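You operate a simulated robot arm through the tools that you are given. There is no shell and no other tool. Be economical: measure what you need, move in short steps, check, and stop when the job is done.

You are at the controls of a simulated robot arm. One attempt, no reset.

## Task
Take the yellow zip bag and leave it on the blue plate.

It is judged by the outcome, as a careful person would: the job done as asked, and still so three seconds after it is handed in. It fails if anything else is knocked over, pushed out of place, dropped, spilled or broken.

## Robot
A 7-joint arm with a two-finger parallel gripper, fixed in place. Base frame: the origin is at the foot of the arm, x ahead of it, y to its left, z up; the work surface is at about z = 0. Lengths are in m, angles in degrees, forces in N, time in s.
With the tool pointing down near the work surface it reaches from about 0.22 to 0.58 m from the base axis. Its first joint turns from -66.0 to 66.0 degrees. Payload 2.5 kg.
Tool frame: the origin (TCP) lies between the finger pads and is the grasp point; the fingertips stand 0.023 m ahead of it; z points along the fingers, y is the line along which they close. Largest opening 0.094 m; finger width 0.038, thickness 0.01; the body of the gripper, 0.054 by 0.096 m, starts 0.039 m behind the TCP.
Orientation is told as [roll, pitch, yaw] about the base's x, y, z axes, in that order, counted from this pose: with the fingers straight down and closing along the base's y, the tool's x points along the base's -x, its y along +y and its z along -z.

## Interface
- The arm moves only by the tool step_arm. Its argument "increments" is a list that holds one entry, the list of rows, each a list of 7 numbers: the opening, from 0 (shut) to 1 (fully open), then the shift along the base's x, y, z in m, then the turn, a rotation vector about the base's x, y, z in degrees. In form: [[[hand, x, y, z, ax, ay, az], ...]]. A call has 1 to 8 rows; each row shifts and turns the commanded pose from where the row before left it. Each row takes 0.2 s and may step no farther than 0.05 m and 8.6 degrees from the row before; otherwise, or with a gripper value out of range, the whole call is refused. A pose out of reach is approached as far as the arm can. The call stops where the force on the tool passes 40 N (or 10 N more than at its start, if that is more) or the arm is blocked; 0.2 s more then pass. Each finger travels about 0.108 m/s and halts on what it meets, pressing with about 21 N; the grip force reading is that of the motor and also rises with nothing between the fingers. The clock runs only during rows and for 0.2 s after the last one: add rows that do not move to give the fingers time. It gives the time, the measured TCP pose, the force on the tool (base axes), the opening and the grip force at its end, in the units of the frame above (readings bear some noise), and new pictures: "show" is both (left out), scene, wrist or none.
- Cameras (640 x 400 px; columns grow to the right, rows downward): "scene" is fixed at [0.1122, -0.4084, 0.532]; the picture's right is [0.85, -0.52, 0.00], its down [-0.34, -0.55, -0.77] and it looks along [0.40, 0.65, -0.64] (base axes); focal length 279 px, centre (320, 200). "wrist" rides on the gripper at [0.086, 0.016, -0.074] in the tool frame; the picture's right is [-0.18, 0.98, 0.00], its down [-0.58, -0.11, -0.81] and it looks along [-0.79, -0.15, 0.59] (tool axes); focal length 243 px, centre (320, 200). There is no depth. A picture from a camera that has moved, and an enlarged one, comes with that camera's place and axes in the base frame and with its lens.
- close_up(camera, box): a new picture of the part [left, top, right, bottom] of that camera's present view, enlarged. The clock stands still meanwhile.
- close_job(): hands the job in; it is judged then, once.

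Go step by step. Nothing tells you positions but the pictures and the camera data: compare them with the known pose of the tool, close in by small moves and look again before you grip or let go. The budget is 90 turns and 200 pictures, counting those below and the enlarged ones. Unless the task says otherwise, let go and move clear before handing in, and close with one line.

The tools are called after "Call:" as name(argument=value, ...) on one line, values as JSON. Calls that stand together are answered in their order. step_arm: Moves the arm, as the interface text tells. Its arguments: {"type":"object","properties":{"increments":{"type":"array","items":{"type":"array","items":{"type":"array","items":{"type":"number"}}}},"show":{"type":"string","enum":["both","scene","wrist","none"]}},"required":["increments"]} The other tools are called the same way: close_up (camera, box) takes an enlarged picture of a part of a camera's view; close_job () hands the job in.

At the start:

```text
t: 0.0
tcp_pos: [0.3791, 0.0859, 0.3325]
tool_rot: [0.1, -0.1, 0.0]
wrist_force: [-1.0, 0.3, 0.0]
width: 0.094
grip_force: 0.0
```

scene: 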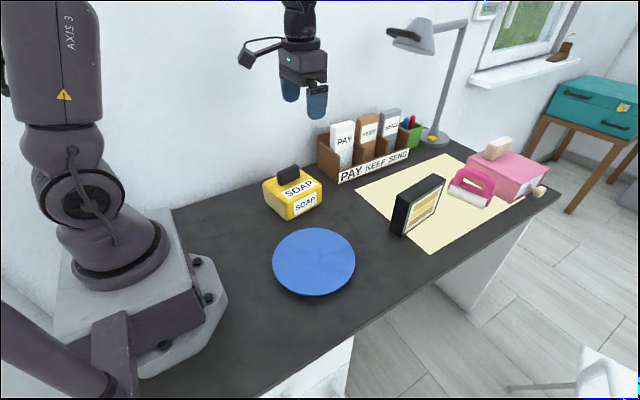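
wrist: 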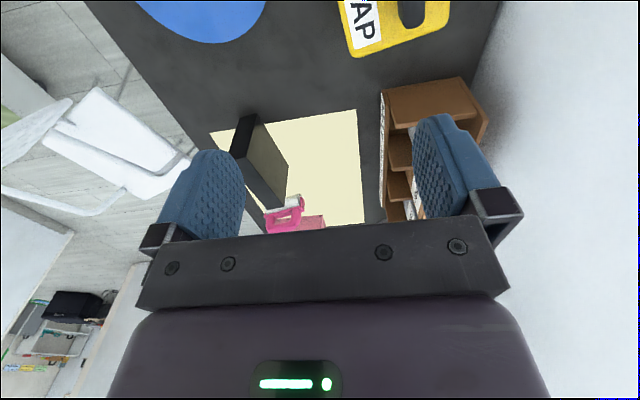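

I see a yellow object labelled SOAP with a dark top piece beside the blue plate. I'll enlarge it before I move.

Call:
close_up(camera="scene", box=[240, 150, 340, 230])

Call:
close_up(camera="scene", box=[380, 130, 560, 250])

Call:
close_up(camera="wrist", box=[320, 0, 480, 100])

```text
5.00 times, centred on (290, 190) of scene
camera zoom: at [0.1122, -0.4084, 0.532], right [0.85, -0.52, 0.0], down [-0.34, -0.55, -0.77], along [0.4, 0.65, -0.64], focal length 1396 px, centre (470, 250)
```

zoom: 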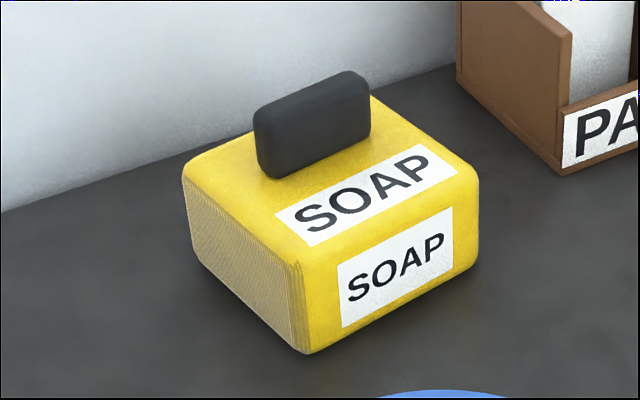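

```text
3.33 times, centred on (470, 190) of scene
camera zoom: at [0.1122, -0.4084, 0.532], right [0.85, -0.52, 0.0], down [-0.34, -0.55, -0.77], along [0.4, 0.65, -0.64], focal length 931 px, centre (-180, 233)
```

zoom: 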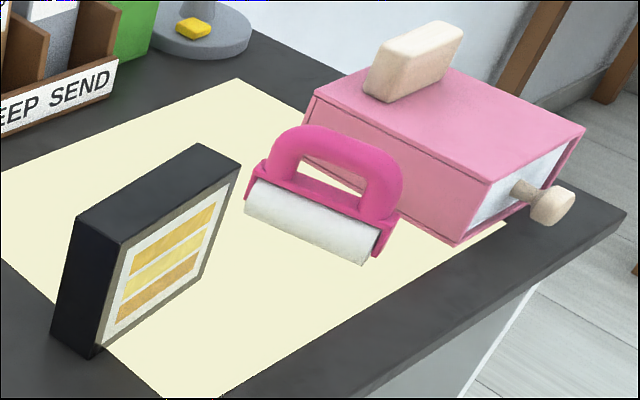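

```text
4.00 times, centred on (400, 50) of wrist
camera zoom: at [0.2927, 0.1024, 0.405], right [0.18, 0.98, 0.0], down [0.58, -0.11, 0.81], along [0.79, -0.15, -0.59], focal length 970 px, centre (0, 800)
```

zoom: 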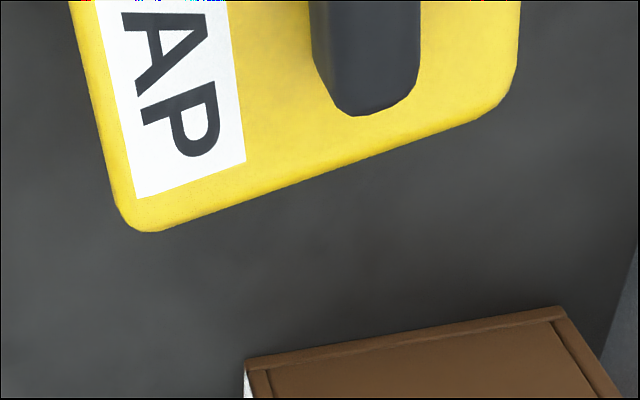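

The yellow SOAP bag is about 0.11 x 0.11 x 0.065 m, centred near (0.37, 0.16) and yawed about 9°. That is too wide to grip by the body, so the dark handle near (0.375, 0.19), z 0.065–0.11, is the place to hold it. The plate centre is near (0.315, -0.05). I'll go above the handle and look.

Call:
step_arm(increments=[[[0.7, 0, 0.035, -0.03, 0, 0, 3], [0.7, 0, 0.035, -0.03, 0, 0, 3], [0.7, 0, 0.035, -0.03, 0, 0, 3], [0.7, 0, 0, -0.03, 0, 0, 0], [0.7, 0, 0, 0, 0, 0, 0]]])

```text
t: 1.2
tcp_pos: [0.3796, 0.1921, 0.2108]
tool_rot: [0.0, -0.1, 9.0]
wrist_force: [0.8, -0.1, -0.5]
width: 0.066
grip_force: 0.0
camera wrist: at [0.2918, 0.1937, 0.2848], right [0.03, 1.0, 0.0], down [0.59, -0.02, 0.81], along [0.81, -0.02, -0.59], focal length 243 px, centre (320, 200)
```

scene: 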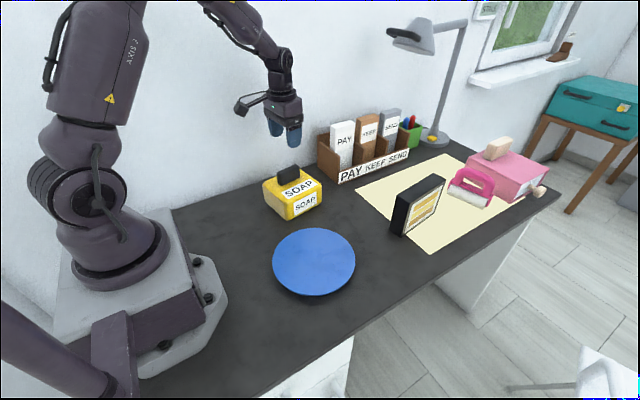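
wrist: 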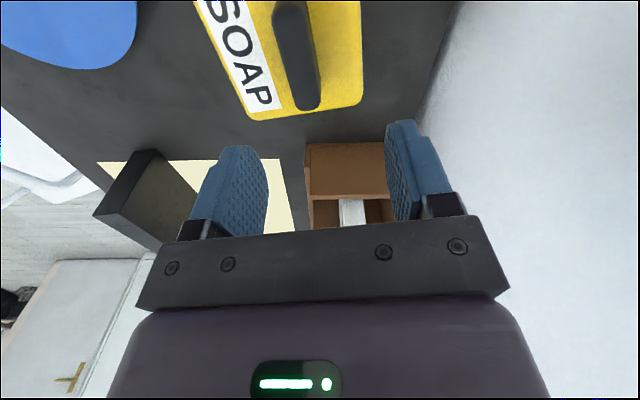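

The bag is partly out of the wrist view, so I'll back off in x to see the handle clearly and measure it.

Call:
step_arm(increments=[[[0.7, -0.045, 0, 0, 0, 0, 0], [0.7, -0.045, 0, 0, 0, 0, 0], [0.7, 0, 0, 0, 0, 0, 0]]], show="wrist")

Call:
close_up(camera="wrist", box=[200, 0, 440, 150])

```text
t: 2.0
tcp_pos: [0.2876, 0.1907, 0.2123]
tool_rot: [0.1, 0.0, 9.1]
wrist_force: [-0.1, -0.5, -1.1]
width: 0.0659
grip_force: 0.0
camera wrist: at [0.2007, 0.1929, 0.286], right [0.03, 1.0, 0.0], down [0.59, -0.02, 0.81], along [0.81, -0.02, -0.59], focal length 243 px, centre (320, 200)
```

wrist: 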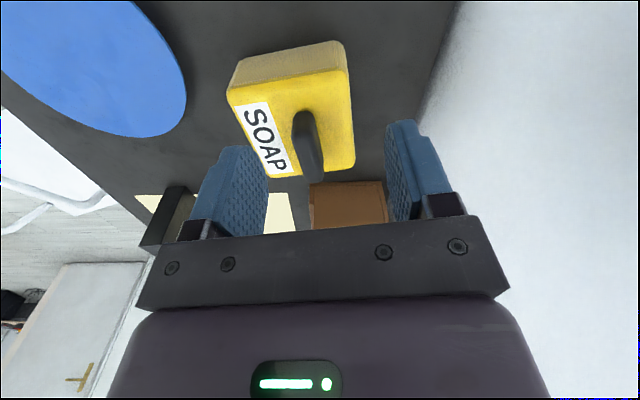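

```text
2.67 times, centred on (320, 75) of wrist
camera zoom: at [0.2007, 0.1929, 0.286], right [0.03, 1.0, 0.0], down [0.59, -0.02, 0.81], along [0.81, -0.02, -0.59], focal length 647 px, centre (320, 533)
```

zoom: 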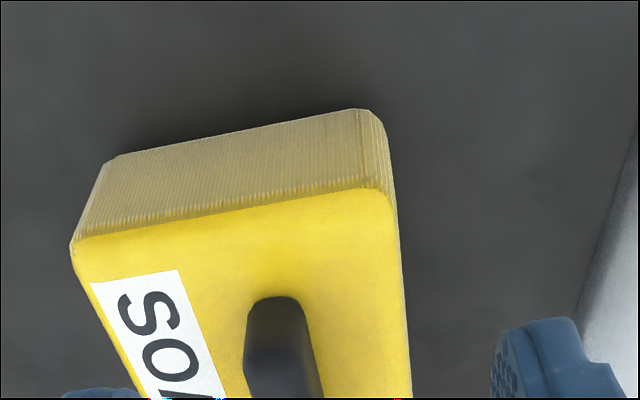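

Call:
close_up(camera="wrist", box=[256, 90, 376, 190])

Call:
close_up(camera="scene", box=[240, 90, 340, 230])

```text
4.00 times, centred on (316, 140) of wrist
camera zoom: at [0.2007, 0.1929, 0.286], right [0.03, 1.0, 0.0], down [0.59, -0.02, 0.81], along [0.81, -0.02, -0.59], focal length 970 px, centre (336, 440)
```

zoom: 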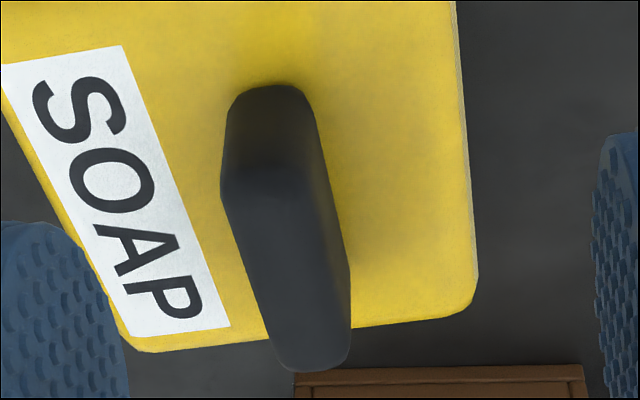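

```text
2.86 times, centred on (290, 160) of scene
camera zoom: at [0.1122, -0.4084, 0.532], right [0.85, -0.52, 0.0], down [-0.34, -0.55, -0.77], along [0.4, 0.65, -0.64], focal length 798 px, centre (406, 314)
```

zoom: 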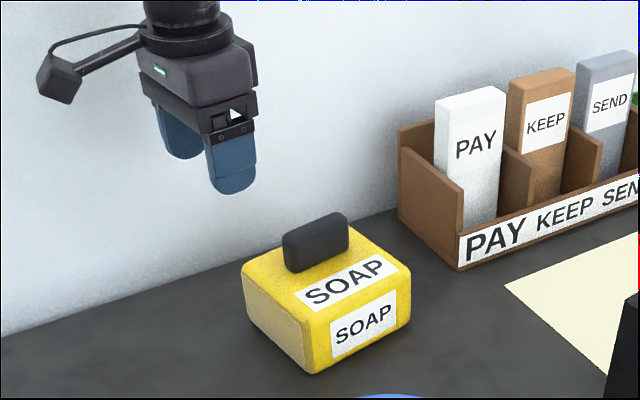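

The handle is about 0.022 m thick and 0.066 m long, centred near (0.377, 0.180), with its top at z ≈ 0.10. I'll go above it and come partway down.

Call:
step_arm(increments=[[[0.7, 0.045, -0.005, 0, 0, 0, -0.5], [0.7, 0.044, -0.005, 0, 0, 0, -0.5], [0.7, 0, 0, -0.035, 0, 0, 0], [0.7, 0, 0, -0.03, 0, 0, 0], [0.7, 0, 0, 0, 0, 0, 0]]])

Call:
close_up(camera="scene", box=[240, 110, 340, 230])

Call:
close_up(camera="wrist", box=[160, 0, 480, 200])

```text
t: 3.2
tcp_pos: [0.3776, 0.1804, 0.1474]
tool_rot: [0.0, 0.0, 8.0]
wrist_force: [0.5, -0.3, -0.7]
width: 0.0661
grip_force: 0.1
camera wrist: at [0.2901, 0.1844, 0.2208], right [0.05, 1.0, 0.0], down [0.59, -0.03, 0.81], along [0.81, -0.04, -0.59], focal length 243 px, centre (320, 200)
```

scene: 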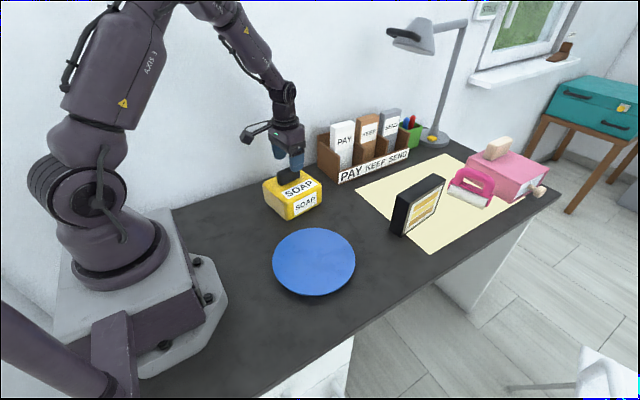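
wrist: 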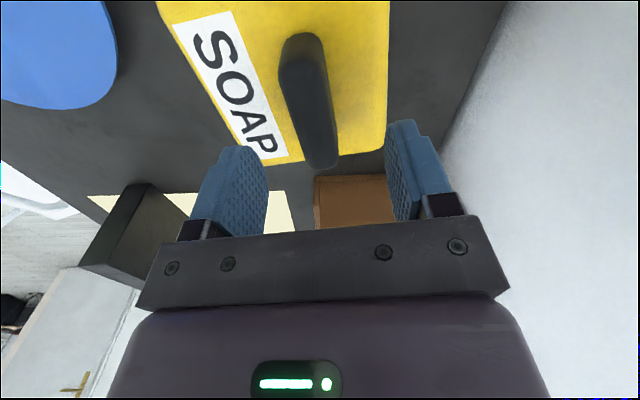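

```text
3.33 times, centred on (290, 170) of scene
camera zoom: at [0.1122, -0.4084, 0.532], right [0.85, -0.52, 0.0], down [-0.34, -0.55, -0.77], along [0.4, 0.65, -0.64], focal length 931 px, centre (420, 300)
```

zoom: 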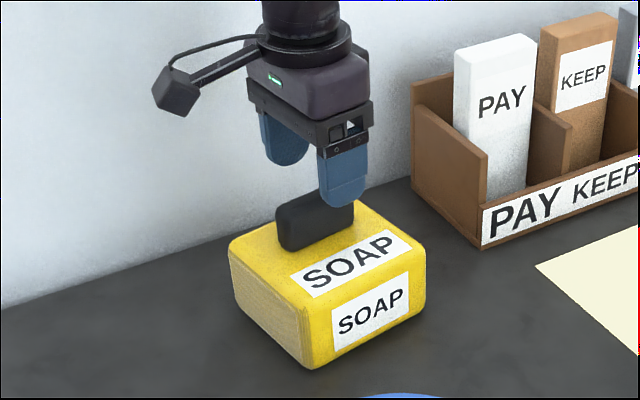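

```text
2.00 times, centred on (320, 100) of wrist
camera zoom: at [0.2901, 0.1844, 0.2208], right [0.05, 1.0, 0.0], down [0.59, -0.03, 0.81], along [0.81, -0.04, -0.59], focal length 485 px, centre (320, 400)
```

zoom: 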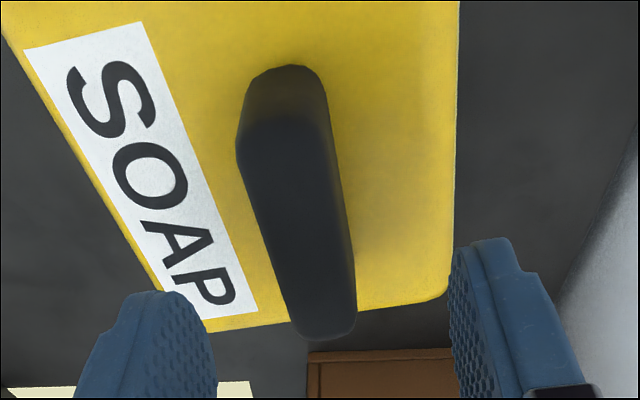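

The fingers straddle the handle with room on both sides, about 3 mm off centre. I'll correct that and descend slowly.

Call:
step_arm(increments=[[[0.7, 0.001, -0.003, -0.02, 0, 0, 0], [0.7, 0, 0, -0.02, 0, 0, 0], [0.7, 0, 0, -0.008, 0, 0, 0], [0.7, 0, 0, 0, 0, 0, 0]]])

Call:
close_up(camera="scene", box=[240, 140, 340, 220])

Call:
close_up(camera="wrist", box=[160, 50, 480, 250])

```text
t: 4.2
tcp_pos: [0.3789, 0.1783, 0.0976]
tool_rot: [0.0, 0.1, 7.9]
wrist_force: [-0.6, 0.2, -0.2]
width: 0.0659
grip_force: 0.1
camera wrist: at [0.2914, 0.182, 0.1721], right [0.05, 1.0, 0.0], down [0.59, -0.03, 0.81], along [0.81, -0.04, -0.59], focal length 243 px, centre (320, 200)
```

scene: 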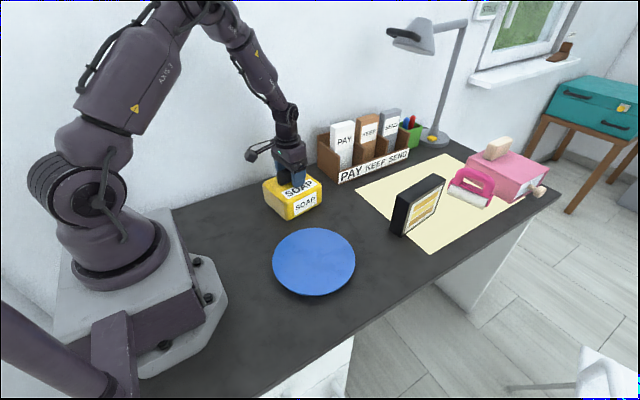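
wrist: 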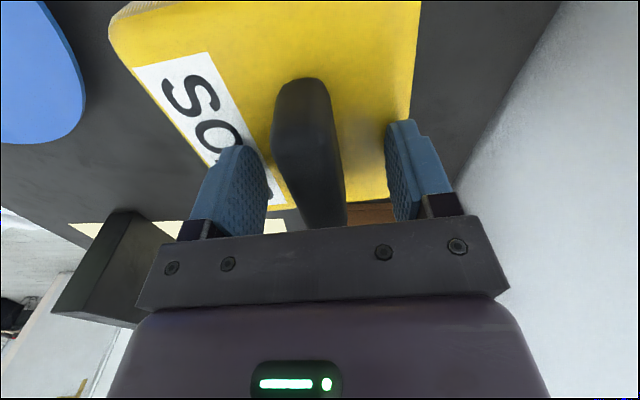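

```text
5.00 times, centred on (290, 180) of scene
camera zoom: at [0.1122, -0.4084, 0.532], right [0.85, -0.52, 0.0], down [-0.34, -0.55, -0.77], along [0.4, 0.65, -0.64], focal length 1396 px, centre (470, 300)
```

zoom: 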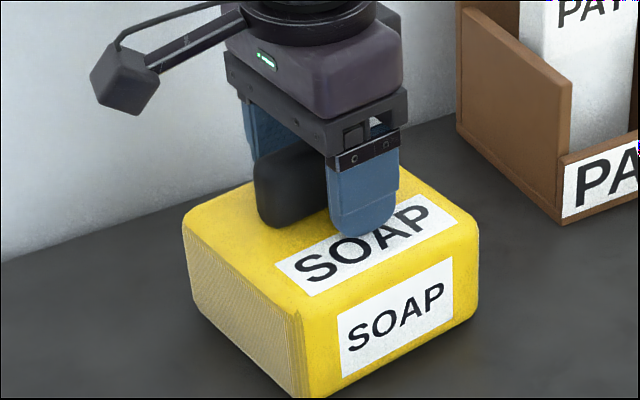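

```text
2.00 times, centred on (320, 150) of wrist
camera zoom: at [0.2914, 0.182, 0.1721], right [0.05, 1.0, 0.0], down [0.59, -0.03, 0.81], along [0.81, -0.04, -0.59], focal length 485 px, centre (320, 300)
```

zoom: 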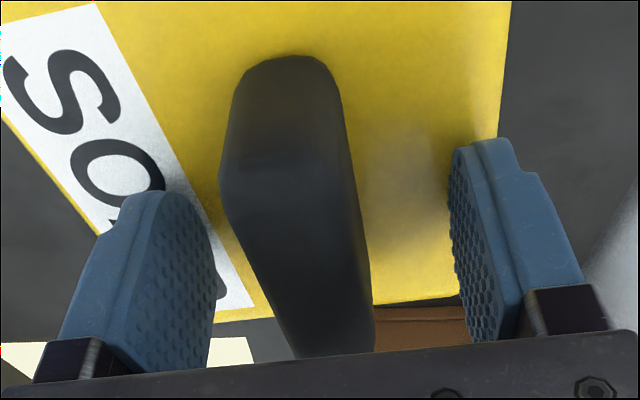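

The pads straddle the handle with the tips just above the bag. I'll close on it and read the width.

Call:
step_arm(increments=[[[0.4, 0, 0, 0, 0, 0, 0], [0.0, 0, 0, 0, 0, 0, 0], [0.0, 0, 0, 0, 0, 0, 0], [0.0, 0, 0, 0, 0, 0, 0]]], show="wrist")

Call:
close_up(camera="scene", box=[240, 140, 340, 220])

```text
t: 5.2
tcp_pos: [0.3789, 0.1783, 0.0989]
tool_rot: [0.1, 0.0, 8.1]
wrist_force: [0.4, -1.4, 0.3]
width: 0.022
grip_force: 21.3
camera wrist: at [0.2913, 0.1819, 0.1722], right [0.05, 1.0, 0.0], down [0.59, -0.03, 0.81], along [0.81, -0.04, -0.59], focal length 243 px, centre (320, 200)
```

wrist: 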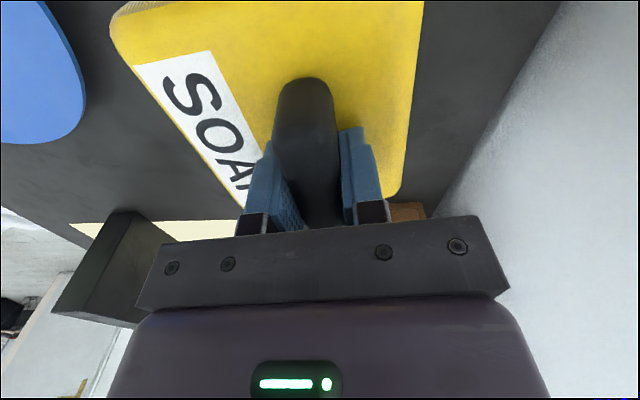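

```text
5.00 times, centred on (290, 180) of scene
camera zoom: at [0.1122, -0.4084, 0.532], right [0.85, -0.52, 0.0], down [-0.34, -0.55, -0.77], along [0.4, 0.65, -0.64], focal length 1396 px, centre (470, 300)
```

zoom: 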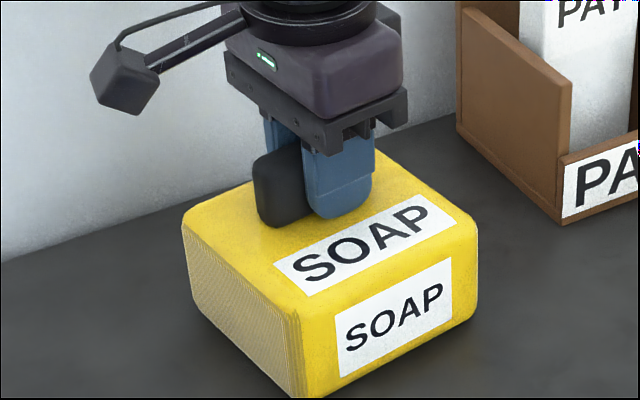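

It is gripped at 0.022 m width. I'll make a small test lift to see whether the whole bag comes along with the handle.

Call:
step_arm(increments=[[[0.0, 0, 0, 0.008, 0, 0, 0], [0.0, 0, 0, 0.008, 0, 0, 0], [0.0, 0, 0, 0, 0, 0, 0]]], show="wrist")

Call:
close_up(camera="scene", box=[240, 140, 340, 220])

```text
t: 6.0
tcp_pos: [0.379, 0.1791, 0.1136]
tool_rot: [0.0, 0.0, 8.0]
wrist_force: [-0.5, 0.7, -0.6]
width: 0.0217
grip_force: 20.7
camera wrist: at [0.2912, 0.1823, 0.188], right [0.04, 1.0, 0.0], down [0.59, -0.03, 0.81], along [0.81, -0.04, -0.59], focal length 243 px, centre (320, 200)
```

wrist: 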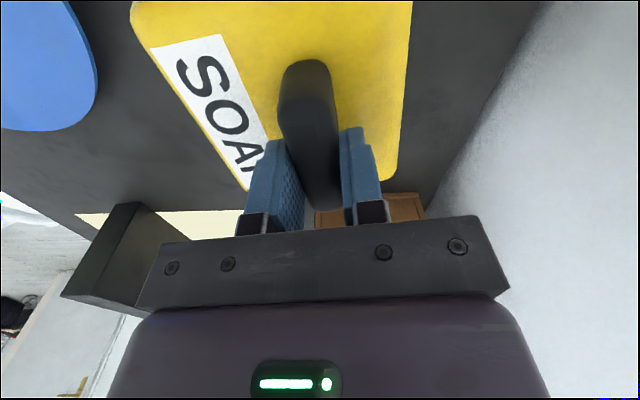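

```text
5.00 times, centred on (290, 180) of scene
camera zoom: at [0.1122, -0.4084, 0.532], right [0.85, -0.52, 0.0], down [-0.34, -0.55, -0.77], along [0.4, 0.65, -0.64], focal length 1396 px, centre (470, 300)
```

zoom: 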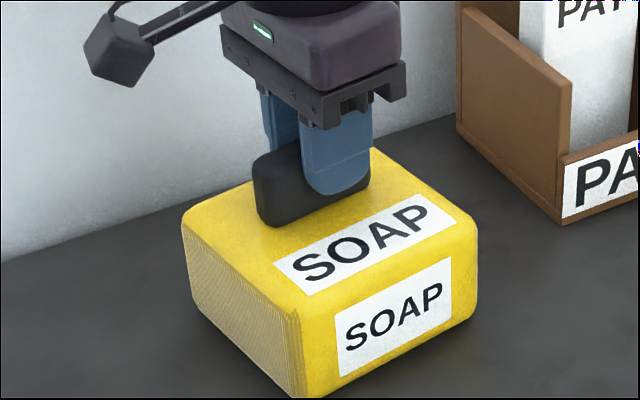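

The pads slid up the handle while the bag stayed put, so the handle is fixed to the bag but my hold was too weak or too high. I'll reopen, go deeper and centre along the handle, then regrip and watch the forces.

Call:
step_arm(increments=[[[0.45, 0, 0, 0, 0, 0, 0], [0.45, -0.007, 0, 0, 0, 0, 0], [0.45, 0, 0, -0.01, 0, 0, 0], [0.45, 0, 0, -0.008, 0, 0, 0], [0.45, 0, 0, -0.003, 0, 0, 0], [0.45, 0, 0, 0, 0, 0, 0]]], show="none")

Call:
close_up(camera="scene", box=[255, 150, 325, 206])

Call:
close_up(camera="wrist", box=[220, 50, 420, 240])

```text
t: 7.1
tcp_pos: [0.3712, 0.178, 0.098]
tool_rot: [0.0, 0.0, 8.0]
wrist_force: [-2.2, -2.0, 6.6]
width: 0.0423
grip_force: 0.0
stopped in row 5: the force on the tool passed its limit (the readings are from after the stop); the commanded pose is now the measured one
```

```text
7.14 times, centred on (290, 178) of scene
camera zoom: at [0.1122, -0.4085, 0.532], right [0.85, -0.52, 0.0], down [-0.34, -0.55, -0.77], along [0.4, 0.65, -0.64], focal length 1994 px, centre (534, 357)
```

zoom: 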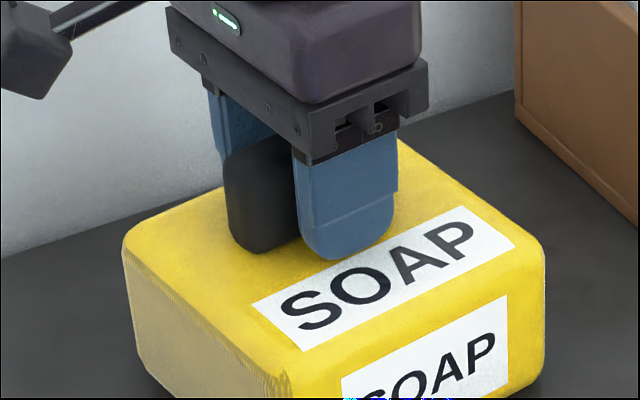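

```text
2.11 times, centred on (320, 145) of wrist
camera zoom: at [0.2846, 0.1824, 0.1719], right [0.05, 1.0, 0.0], down [0.59, -0.03, 0.81], along [0.81, -0.04, -0.59], focal length 511 px, centre (320, 316)
```

zoom: 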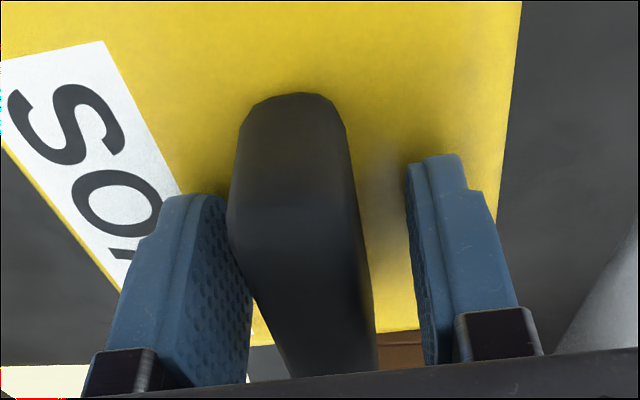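

The tips touch the bag top at z ≈ 0.075, so the earlier grip was already as deep as it can go. I'll regrip centred and lift very slowly while reading the force.

Call:
step_arm(increments=[[[0.45, 0, 0, 0.001, 0, 0, 0], [0.0, 0, 0, 0, 0, 0, 0], [0.0, 0, 0, 0, 0, 0, 0], [0.0, 0, 0, 0, 0, 0, 0], [0.0, 0, 0, 0, 0, 0, 0]]], show="none")

Call:
step_arm(increments=[[[0.0, 0, 0, 0.002, 0, 0, 0], [0.0, 0, 0, 0.002, 0, 0, 0]]], show="none")

Call:
step_arm(increments=[[[0.0, 0, 0, 0.003, 0, 0, 0], [0.0, 0, 0, 0.003, 0, 0, 0]]], show="wrist")

Call:
close_up(camera="scene", box=[240, 140, 340, 220])

```text
t: 8.3
tcp_pos: [0.3707, 0.1779, 0.0983]
tool_rot: [0.1, 0.1, 8.0]
wrist_force: [0.4, 0.3, -0.5]
width: 0.0219
grip_force: 21.0
```

```text
t: 8.9
tcp_pos: [0.3717, 0.1789, 0.103]
tool_rot: [0.0, 0.0, 8.0]
wrist_force: [-0.1, 0.2, -3.2]
width: 0.0219
grip_force: 20.5
```

```text
t: 9.5
tcp_pos: [0.3716, 0.1779, 0.1091]
tool_rot: [0.0, 0.0, 8.0]
wrist_force: [0.5, 0.5, -3.0]
width: 0.022
grip_force: 21.2
camera wrist: at [0.2844, 0.1824, 0.1826], right [0.05, 1.0, 0.0], down [0.59, -0.03, 0.81], along [0.8, -0.04, -0.59], focal length 243 px, centre (320, 200)
```

wrist: 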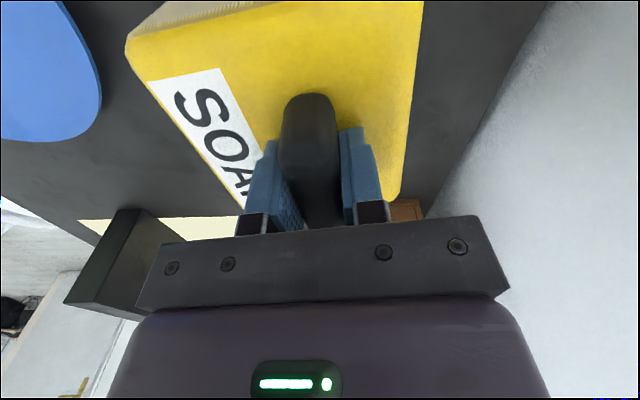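

```text
5.00 times, centred on (290, 180) of scene
camera zoom: at [0.1123, -0.4084, 0.532], right [0.85, -0.52, 0.0], down [-0.34, -0.55, -0.77], along [0.4, 0.65, -0.64], focal length 1396 px, centre (470, 300)
```

zoom: 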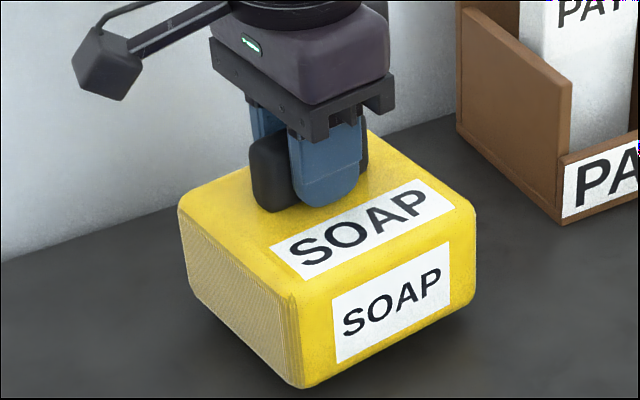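

The bag now rises with the gripper, showing about 3 N of load; the first lift was too quick or off centre. I'll keep lifting gently.

Call:
step_arm(increments=[[[0.0, 0, 0, 0.003, 0, 0, 0], [0.0, 0, 0, 0.003, 0, 0, 0], [0.0, 0, 0, 0.003, 0, 0, 0], [0.0, 0, 0, 0.003, 0, 0, 0], [0.0, 0, 0, 0.003, 0, 0, 0], [0.0, 0, 0, 0.003, 0, 0, 0], [0.0, 0, 0, 0.003, 0, 0, 0], [0.0, 0, 0, 0.003, 0, 0, 0]]], show="scene")

Call:
close_up(camera="scene", box=[240, 120, 340, 220])

```text
t: 11.3
tcp_pos: [0.3709, 0.1788, 0.1319]
tool_rot: [0.0, 0.1, 8.0]
wrist_force: [-1.3, 0.8, -3.1]
width: 0.022
grip_force: 21.3
```

scene: 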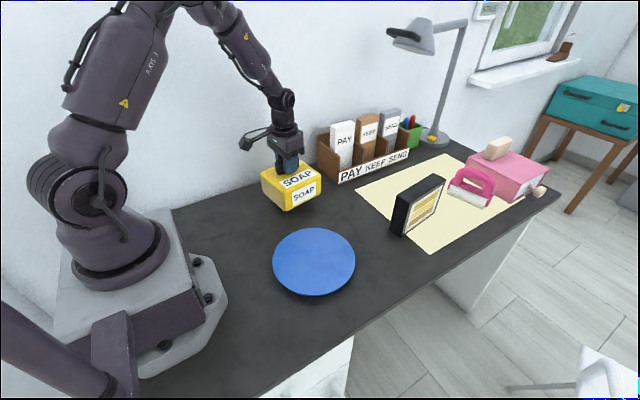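

```text
4.00 times, centred on (290, 170) of scene
camera zoom: at [0.1123, -0.4084, 0.532], right [0.85, -0.52, 0.0], down [-0.34, -0.55, -0.77], along [0.4, 0.65, -0.64], focal length 1117 px, centre (440, 320)
```

zoom: 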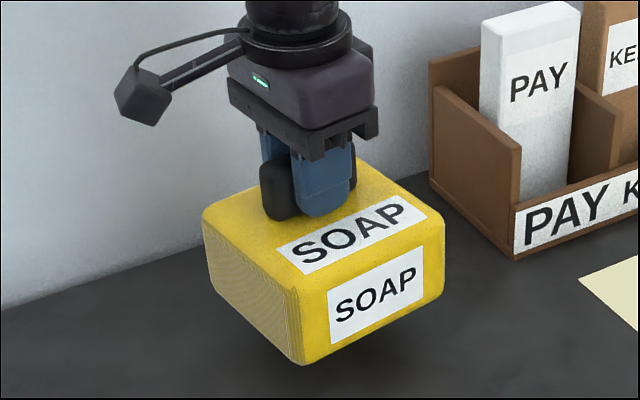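

The bag hangs level with its bottom about 0.035 m clear, and its centre is about 0.011 m to the -y side of the TCP. I'll lift a bit more and carry it gently toward the plate (TCP target about (0.312, -0.046)).

Call:
step_arm(increments=[[[0.0, 0, 0, 0.003, 0, 0, 0], [0.0, 0, -0.003, 0.003, 0, 0, 0], [0.0, -0.001, -0.006, 0.003, 0, 0, 0], [0.0, -0.002, -0.009, 0.003, 0, 0, 0], [0.0, -0.003, -0.01, 0.002, 0, 0, 0], [0.0, -0.003, -0.01, 0, 0, 0, 0], [0.0, -0.003, -0.01, 0, 0, 0, 0], [0.0, -0.002, -0.006, 0, 0, 0, 0]]], show="scene")

```text
t: 13.1
tcp_pos: [0.3576, 0.1241, 0.1466]
tool_rot: [0.0, 0.0, 8.0]
wrist_force: [-0.1, -0.4, -4.1]
width: 0.0218
grip_force: 21.0
```

scene: 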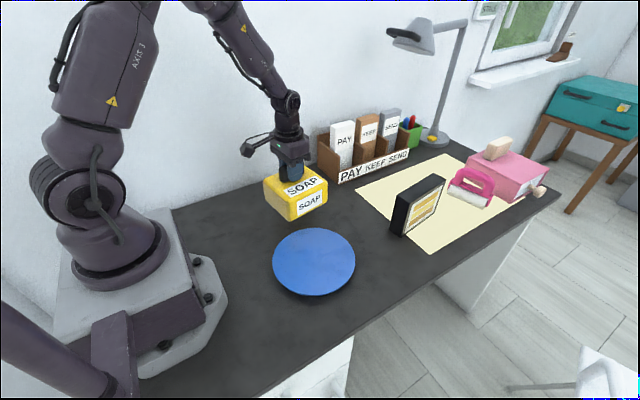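

The grip is stable, so I'll carry on toward the plate.

Call:
step_arm(increments=[[[0.0, -0.001, -0.006, 0, 0, 0, 0], [0.0, -0.002, -0.01, 0, 0, 0, 0], [0.0, -0.003, -0.012, 0, 0, 0, 0], [0.0, -0.003, -0.012, 0, 0, 0, 0], [0.0, -0.003, -0.012, 0, 0, 0, 0], [0.0, -0.003, -0.012, 0, 0, 0, 0], [0.0, -0.003, -0.012, 0, 0, 0, 0], [0.0, -0.002, -0.006, 0, 0, 0, 0]]], show="scene")

Call:
step_arm(increments=[[[0.0, -0.002, -0.006, 0, 0, 0, 0], [0.0, -0.003, -0.01, 0, 0, 0, 0], [0.0, -0.003, -0.012, 0, 0, 0, 0], [0.0, -0.003, -0.012, 0, 0, 0, 0], [0.0, -0.003, -0.012, 0, 0, 0, 0], [0.0, -0.003, -0.012, 0, 0, 0, 0], [0.0, -0.003, -0.012, 0, 0, 0, 0], [0.0, -0.002, -0.006, 0, 0, 0, 0]]], show="both")

```text
t: 14.9
tcp_pos: [0.3383, 0.0427, 0.1459]
tool_rot: [0.0, 0.1, 8.0]
wrist_force: [0.2, -0.6, -3.9]
width: 0.022
grip_force: 20.9
```

scene: 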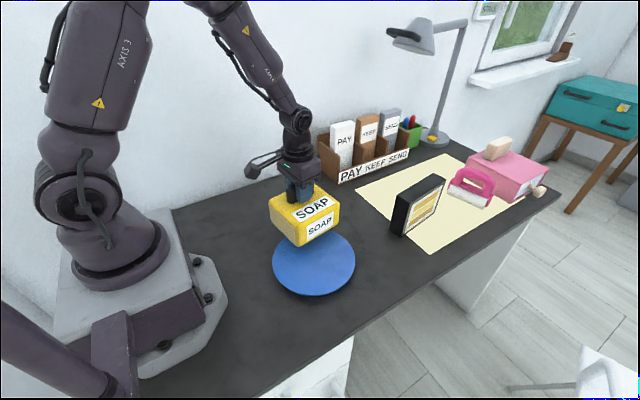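

```text
t: 16.7
tcp_pos: [0.3154, -0.0379, 0.1465]
tool_rot: [0.0, 0.1, 8.0]
wrist_force: [0.3, -1.2, -3.3]
width: 0.0216
grip_force: 21.1
camera wrist: at [0.2283, -0.0351, 0.2203], right [0.05, 1.0, 0.0], down [0.59, -0.03, 0.81], along [0.81, -0.04, -0.59], focal length 243 px, centre (320, 200)
```

scene: 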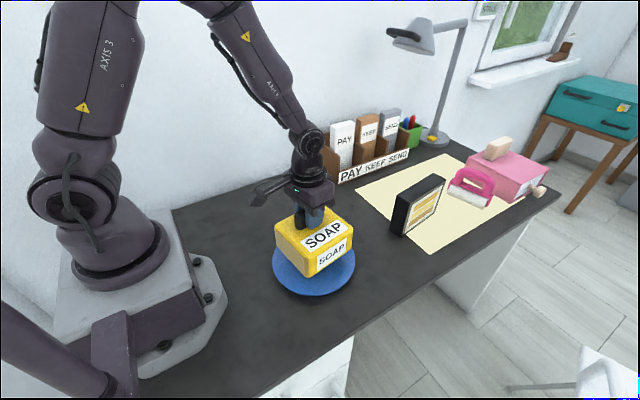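
wrist: 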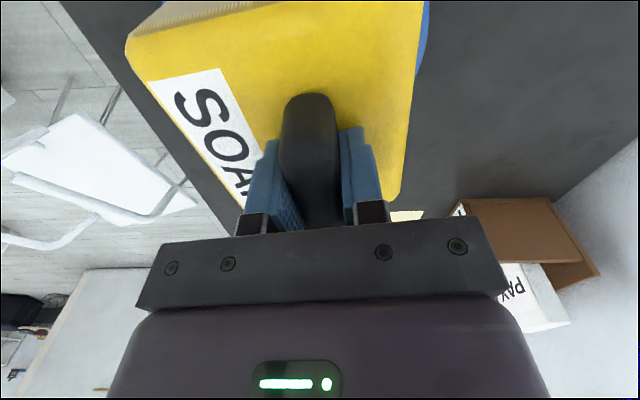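

The bag is over the plate. I'll nudge it by (-0.003, -0.007) and lower it partway before checking.

Call:
step_arm(increments=[[[0.0, -0.001, -0.004, 0, 0, 0, 0], [0.0, -0.002, -0.003, -0.002, 0, 0, 0], [0.0, 0, 0, -0.004, 0, 0, 0], [0.0, 0, 0, -0.004, 0, 0, 0], [0.0, 0, 0, -0.004, 0, 0, 0], [0.0, 0, 0, -0.004, 0, 0, 0], [0.0, 0, 0, -0.002, 0, 0, 0], [0.0, 0, 0, 0, 0, 0, 0]]], show="none")

Call:
close_up(camera="scene", box=[240, 180, 390, 310])

```text
t: 18.5
tcp_pos: [0.3126, -0.0452, 0.1274]
tool_rot: [-0.1, 0.1, 8.0]
wrist_force: [-0.6, 0.3, -3.3]
width: 0.0217
grip_force: 21.1
```

```text
3.08 times, centred on (315, 245) of scene
camera zoom: at [0.1123, -0.4084, 0.532], right [0.85, -0.52, 0.0], down [-0.34, -0.55, -0.77], along [0.4, 0.65, -0.64], focal length 859 px, centre (335, 62)
```

zoom: 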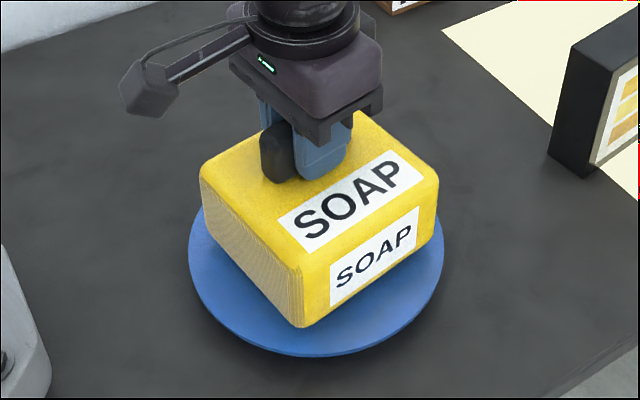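

The bag lines up with the plate centre. I'll keep lowering in small steps until the load comes off.

Call:
step_arm(increments=[[[0.0, 0, 0, -0.003, 0, 0, 0], [0.0, 0, 0, -0.003, 0, 0, 0], [0.0, 0, 0, -0.003, 0, 0, 0], [0.0, 0, 0, -0.002, 0, 0, 0]]], show="none")

Call:
close_up(camera="scene", box=[240, 180, 390, 310])

```text
t: 19.5
tcp_pos: [0.3131, -0.0468, 0.1174]
tool_rot: [-0.1, -0.1, 8.0]
wrist_force: [-8.2, 2.7, 38.9]
width: 0.0217
grip_force: 21.3
```

```text
3.08 times, centred on (315, 245) of scene
camera zoom: at [0.1121, -0.4084, 0.532], right [0.85, -0.52, 0.0], down [-0.34, -0.55, -0.77], along [0.4, 0.65, -0.64], focal length 859 px, centre (335, 62)
```

zoom: 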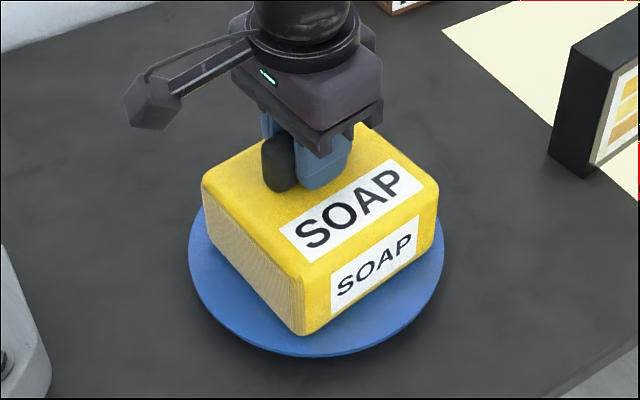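

The bag rests on the plate with about 39 N of upward force on the tool. I'll ease up slightly and then open gently.

Call:
step_arm(increments=[[[0.0, 0, 0, 0.001, 0, 0, 0], [0.0, 0, 0, 0, 0, 0, 0]]], show="none")

```text
t: 20.1
tcp_pos: [0.3147, -0.0463, 0.1173]
tool_rot: [-0.1, -0.2, 7.9]
wrist_force: [-1.7, 0.1, 28.0]
width: 0.0219
grip_force: 21.0
```

Call:
step_arm(increments=[[[0.0, 0, 0, 0.001, 0, 0, 0], [0.0, 0, 0, 0.001, 0, 0, 0], [0.0, 0, 0, 0, 0, 0, 0]]], show="none")

```text
t: 20.9
tcp_pos: [0.3124, -0.047, 0.1169]
tool_rot: [0.0, 0.2, 8.0]
wrist_force: [-1.3, -0.2, -4.0]
width: 0.0219
grip_force: 21.4
```

The load is back on the gripper, with the bag about a millimetre or less off the plate. I'll lower 1 mm and open.

Call:
step_arm(increments=[[[0.0, 0, 0, -0.001, 0, 0, 0], [0.24, 0, 0, 0, 0, 0, 0], [0.3, 0, 0, 0, 0, 0, 0], [0.45, 0, 0, 0, 0, 0, 0], [0.45, 0, 0, 0, 0, 0, 0]]], show="wrist")

Call:
close_up(camera="scene", box=[240, 180, 390, 310])

```text
t: 22.1
tcp_pos: [0.3135, -0.0467, 0.1182]
tool_rot: [0.0, 0.0, 7.9]
wrist_force: [0.5, 0.4, 0.3]
width: 0.0424
grip_force: 0.1
camera wrist: at [0.2257, -0.0427, 0.1914], right [0.05, 1.0, 0.0], down [0.59, -0.03, 0.81], along [0.81, -0.04, -0.59], focal length 243 px, centre (320, 200)
```

wrist: 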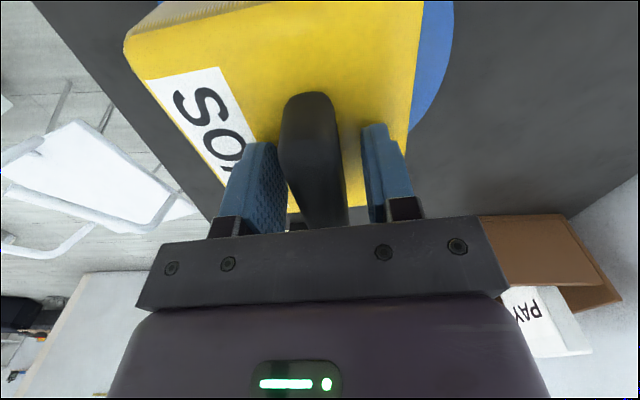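

```text
3.08 times, centred on (315, 245) of scene
camera zoom: at [0.1122, -0.4084, 0.532], right [0.85, -0.52, 0.0], down [-0.34, -0.55, -0.77], along [0.4, 0.65, -0.64], focal length 859 px, centre (335, 62)
```

zoom: 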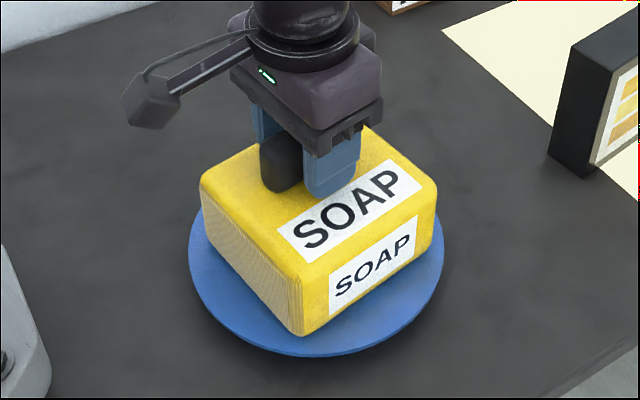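

The bag is released and sits on the plate. I'll rise straight up and clear.

Call:
step_arm(increments=[[[0.45, 0, 0, 0.015, 0, 0, 0], [0.45, 0, 0, 0.025, 0, 0, 0], [0.45, 0, 0, 0.04, 0, 0, 0], [0.45, 0, 0, 0.04, 0, 0, 0], [0.45, 0, 0, 0.02, 0, 0, 0], [0.45, 0, 0, 0, 0, 0, 0]]], show="scene")

Call:
close_up(camera="scene", box=[240, 180, 390, 310])

```text
t: 23.5
tcp_pos: [0.3132, -0.0457, 0.2594]
tool_rot: [0.0, -0.1, 8.0]
wrist_force: [0.2, -0.5, -0.6]
width: 0.0424
grip_force: 0.0
```

scene: 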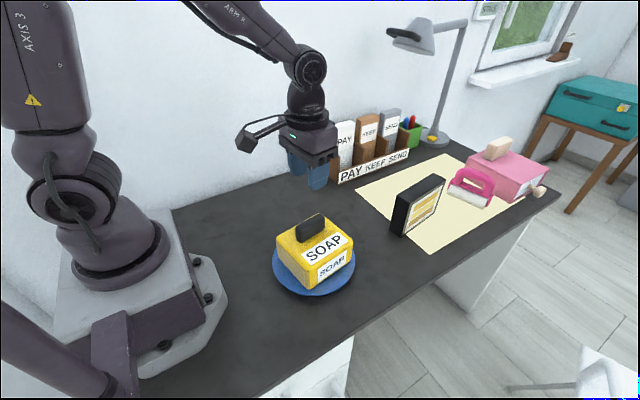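

```text
3.08 times, centred on (315, 245) of scene
camera zoom: at [0.1122, -0.4084, 0.532], right [0.85, -0.52, 0.0], down [-0.34, -0.55, -0.77], along [0.4, 0.65, -0.64], focal length 859 px, centre (335, 62)
```

zoom: 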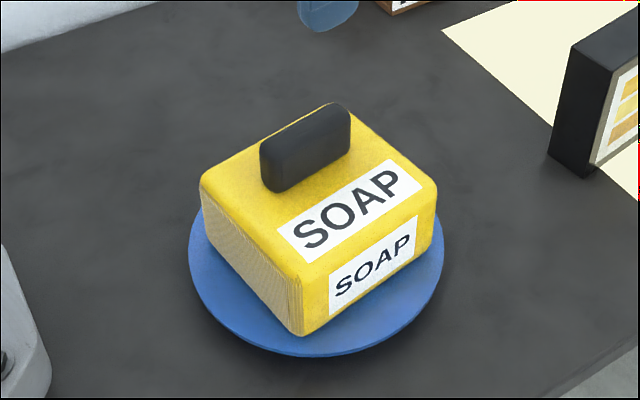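

The bag rests centred on the plate, nothing else has moved, and the arm is clear, so I'm handing in.

Call:
close_job()

```text
The job is handed in.
```

The yellow zip bag is on the blue plate, roughly centred, with nothing else disturbed and the arm moved clear.
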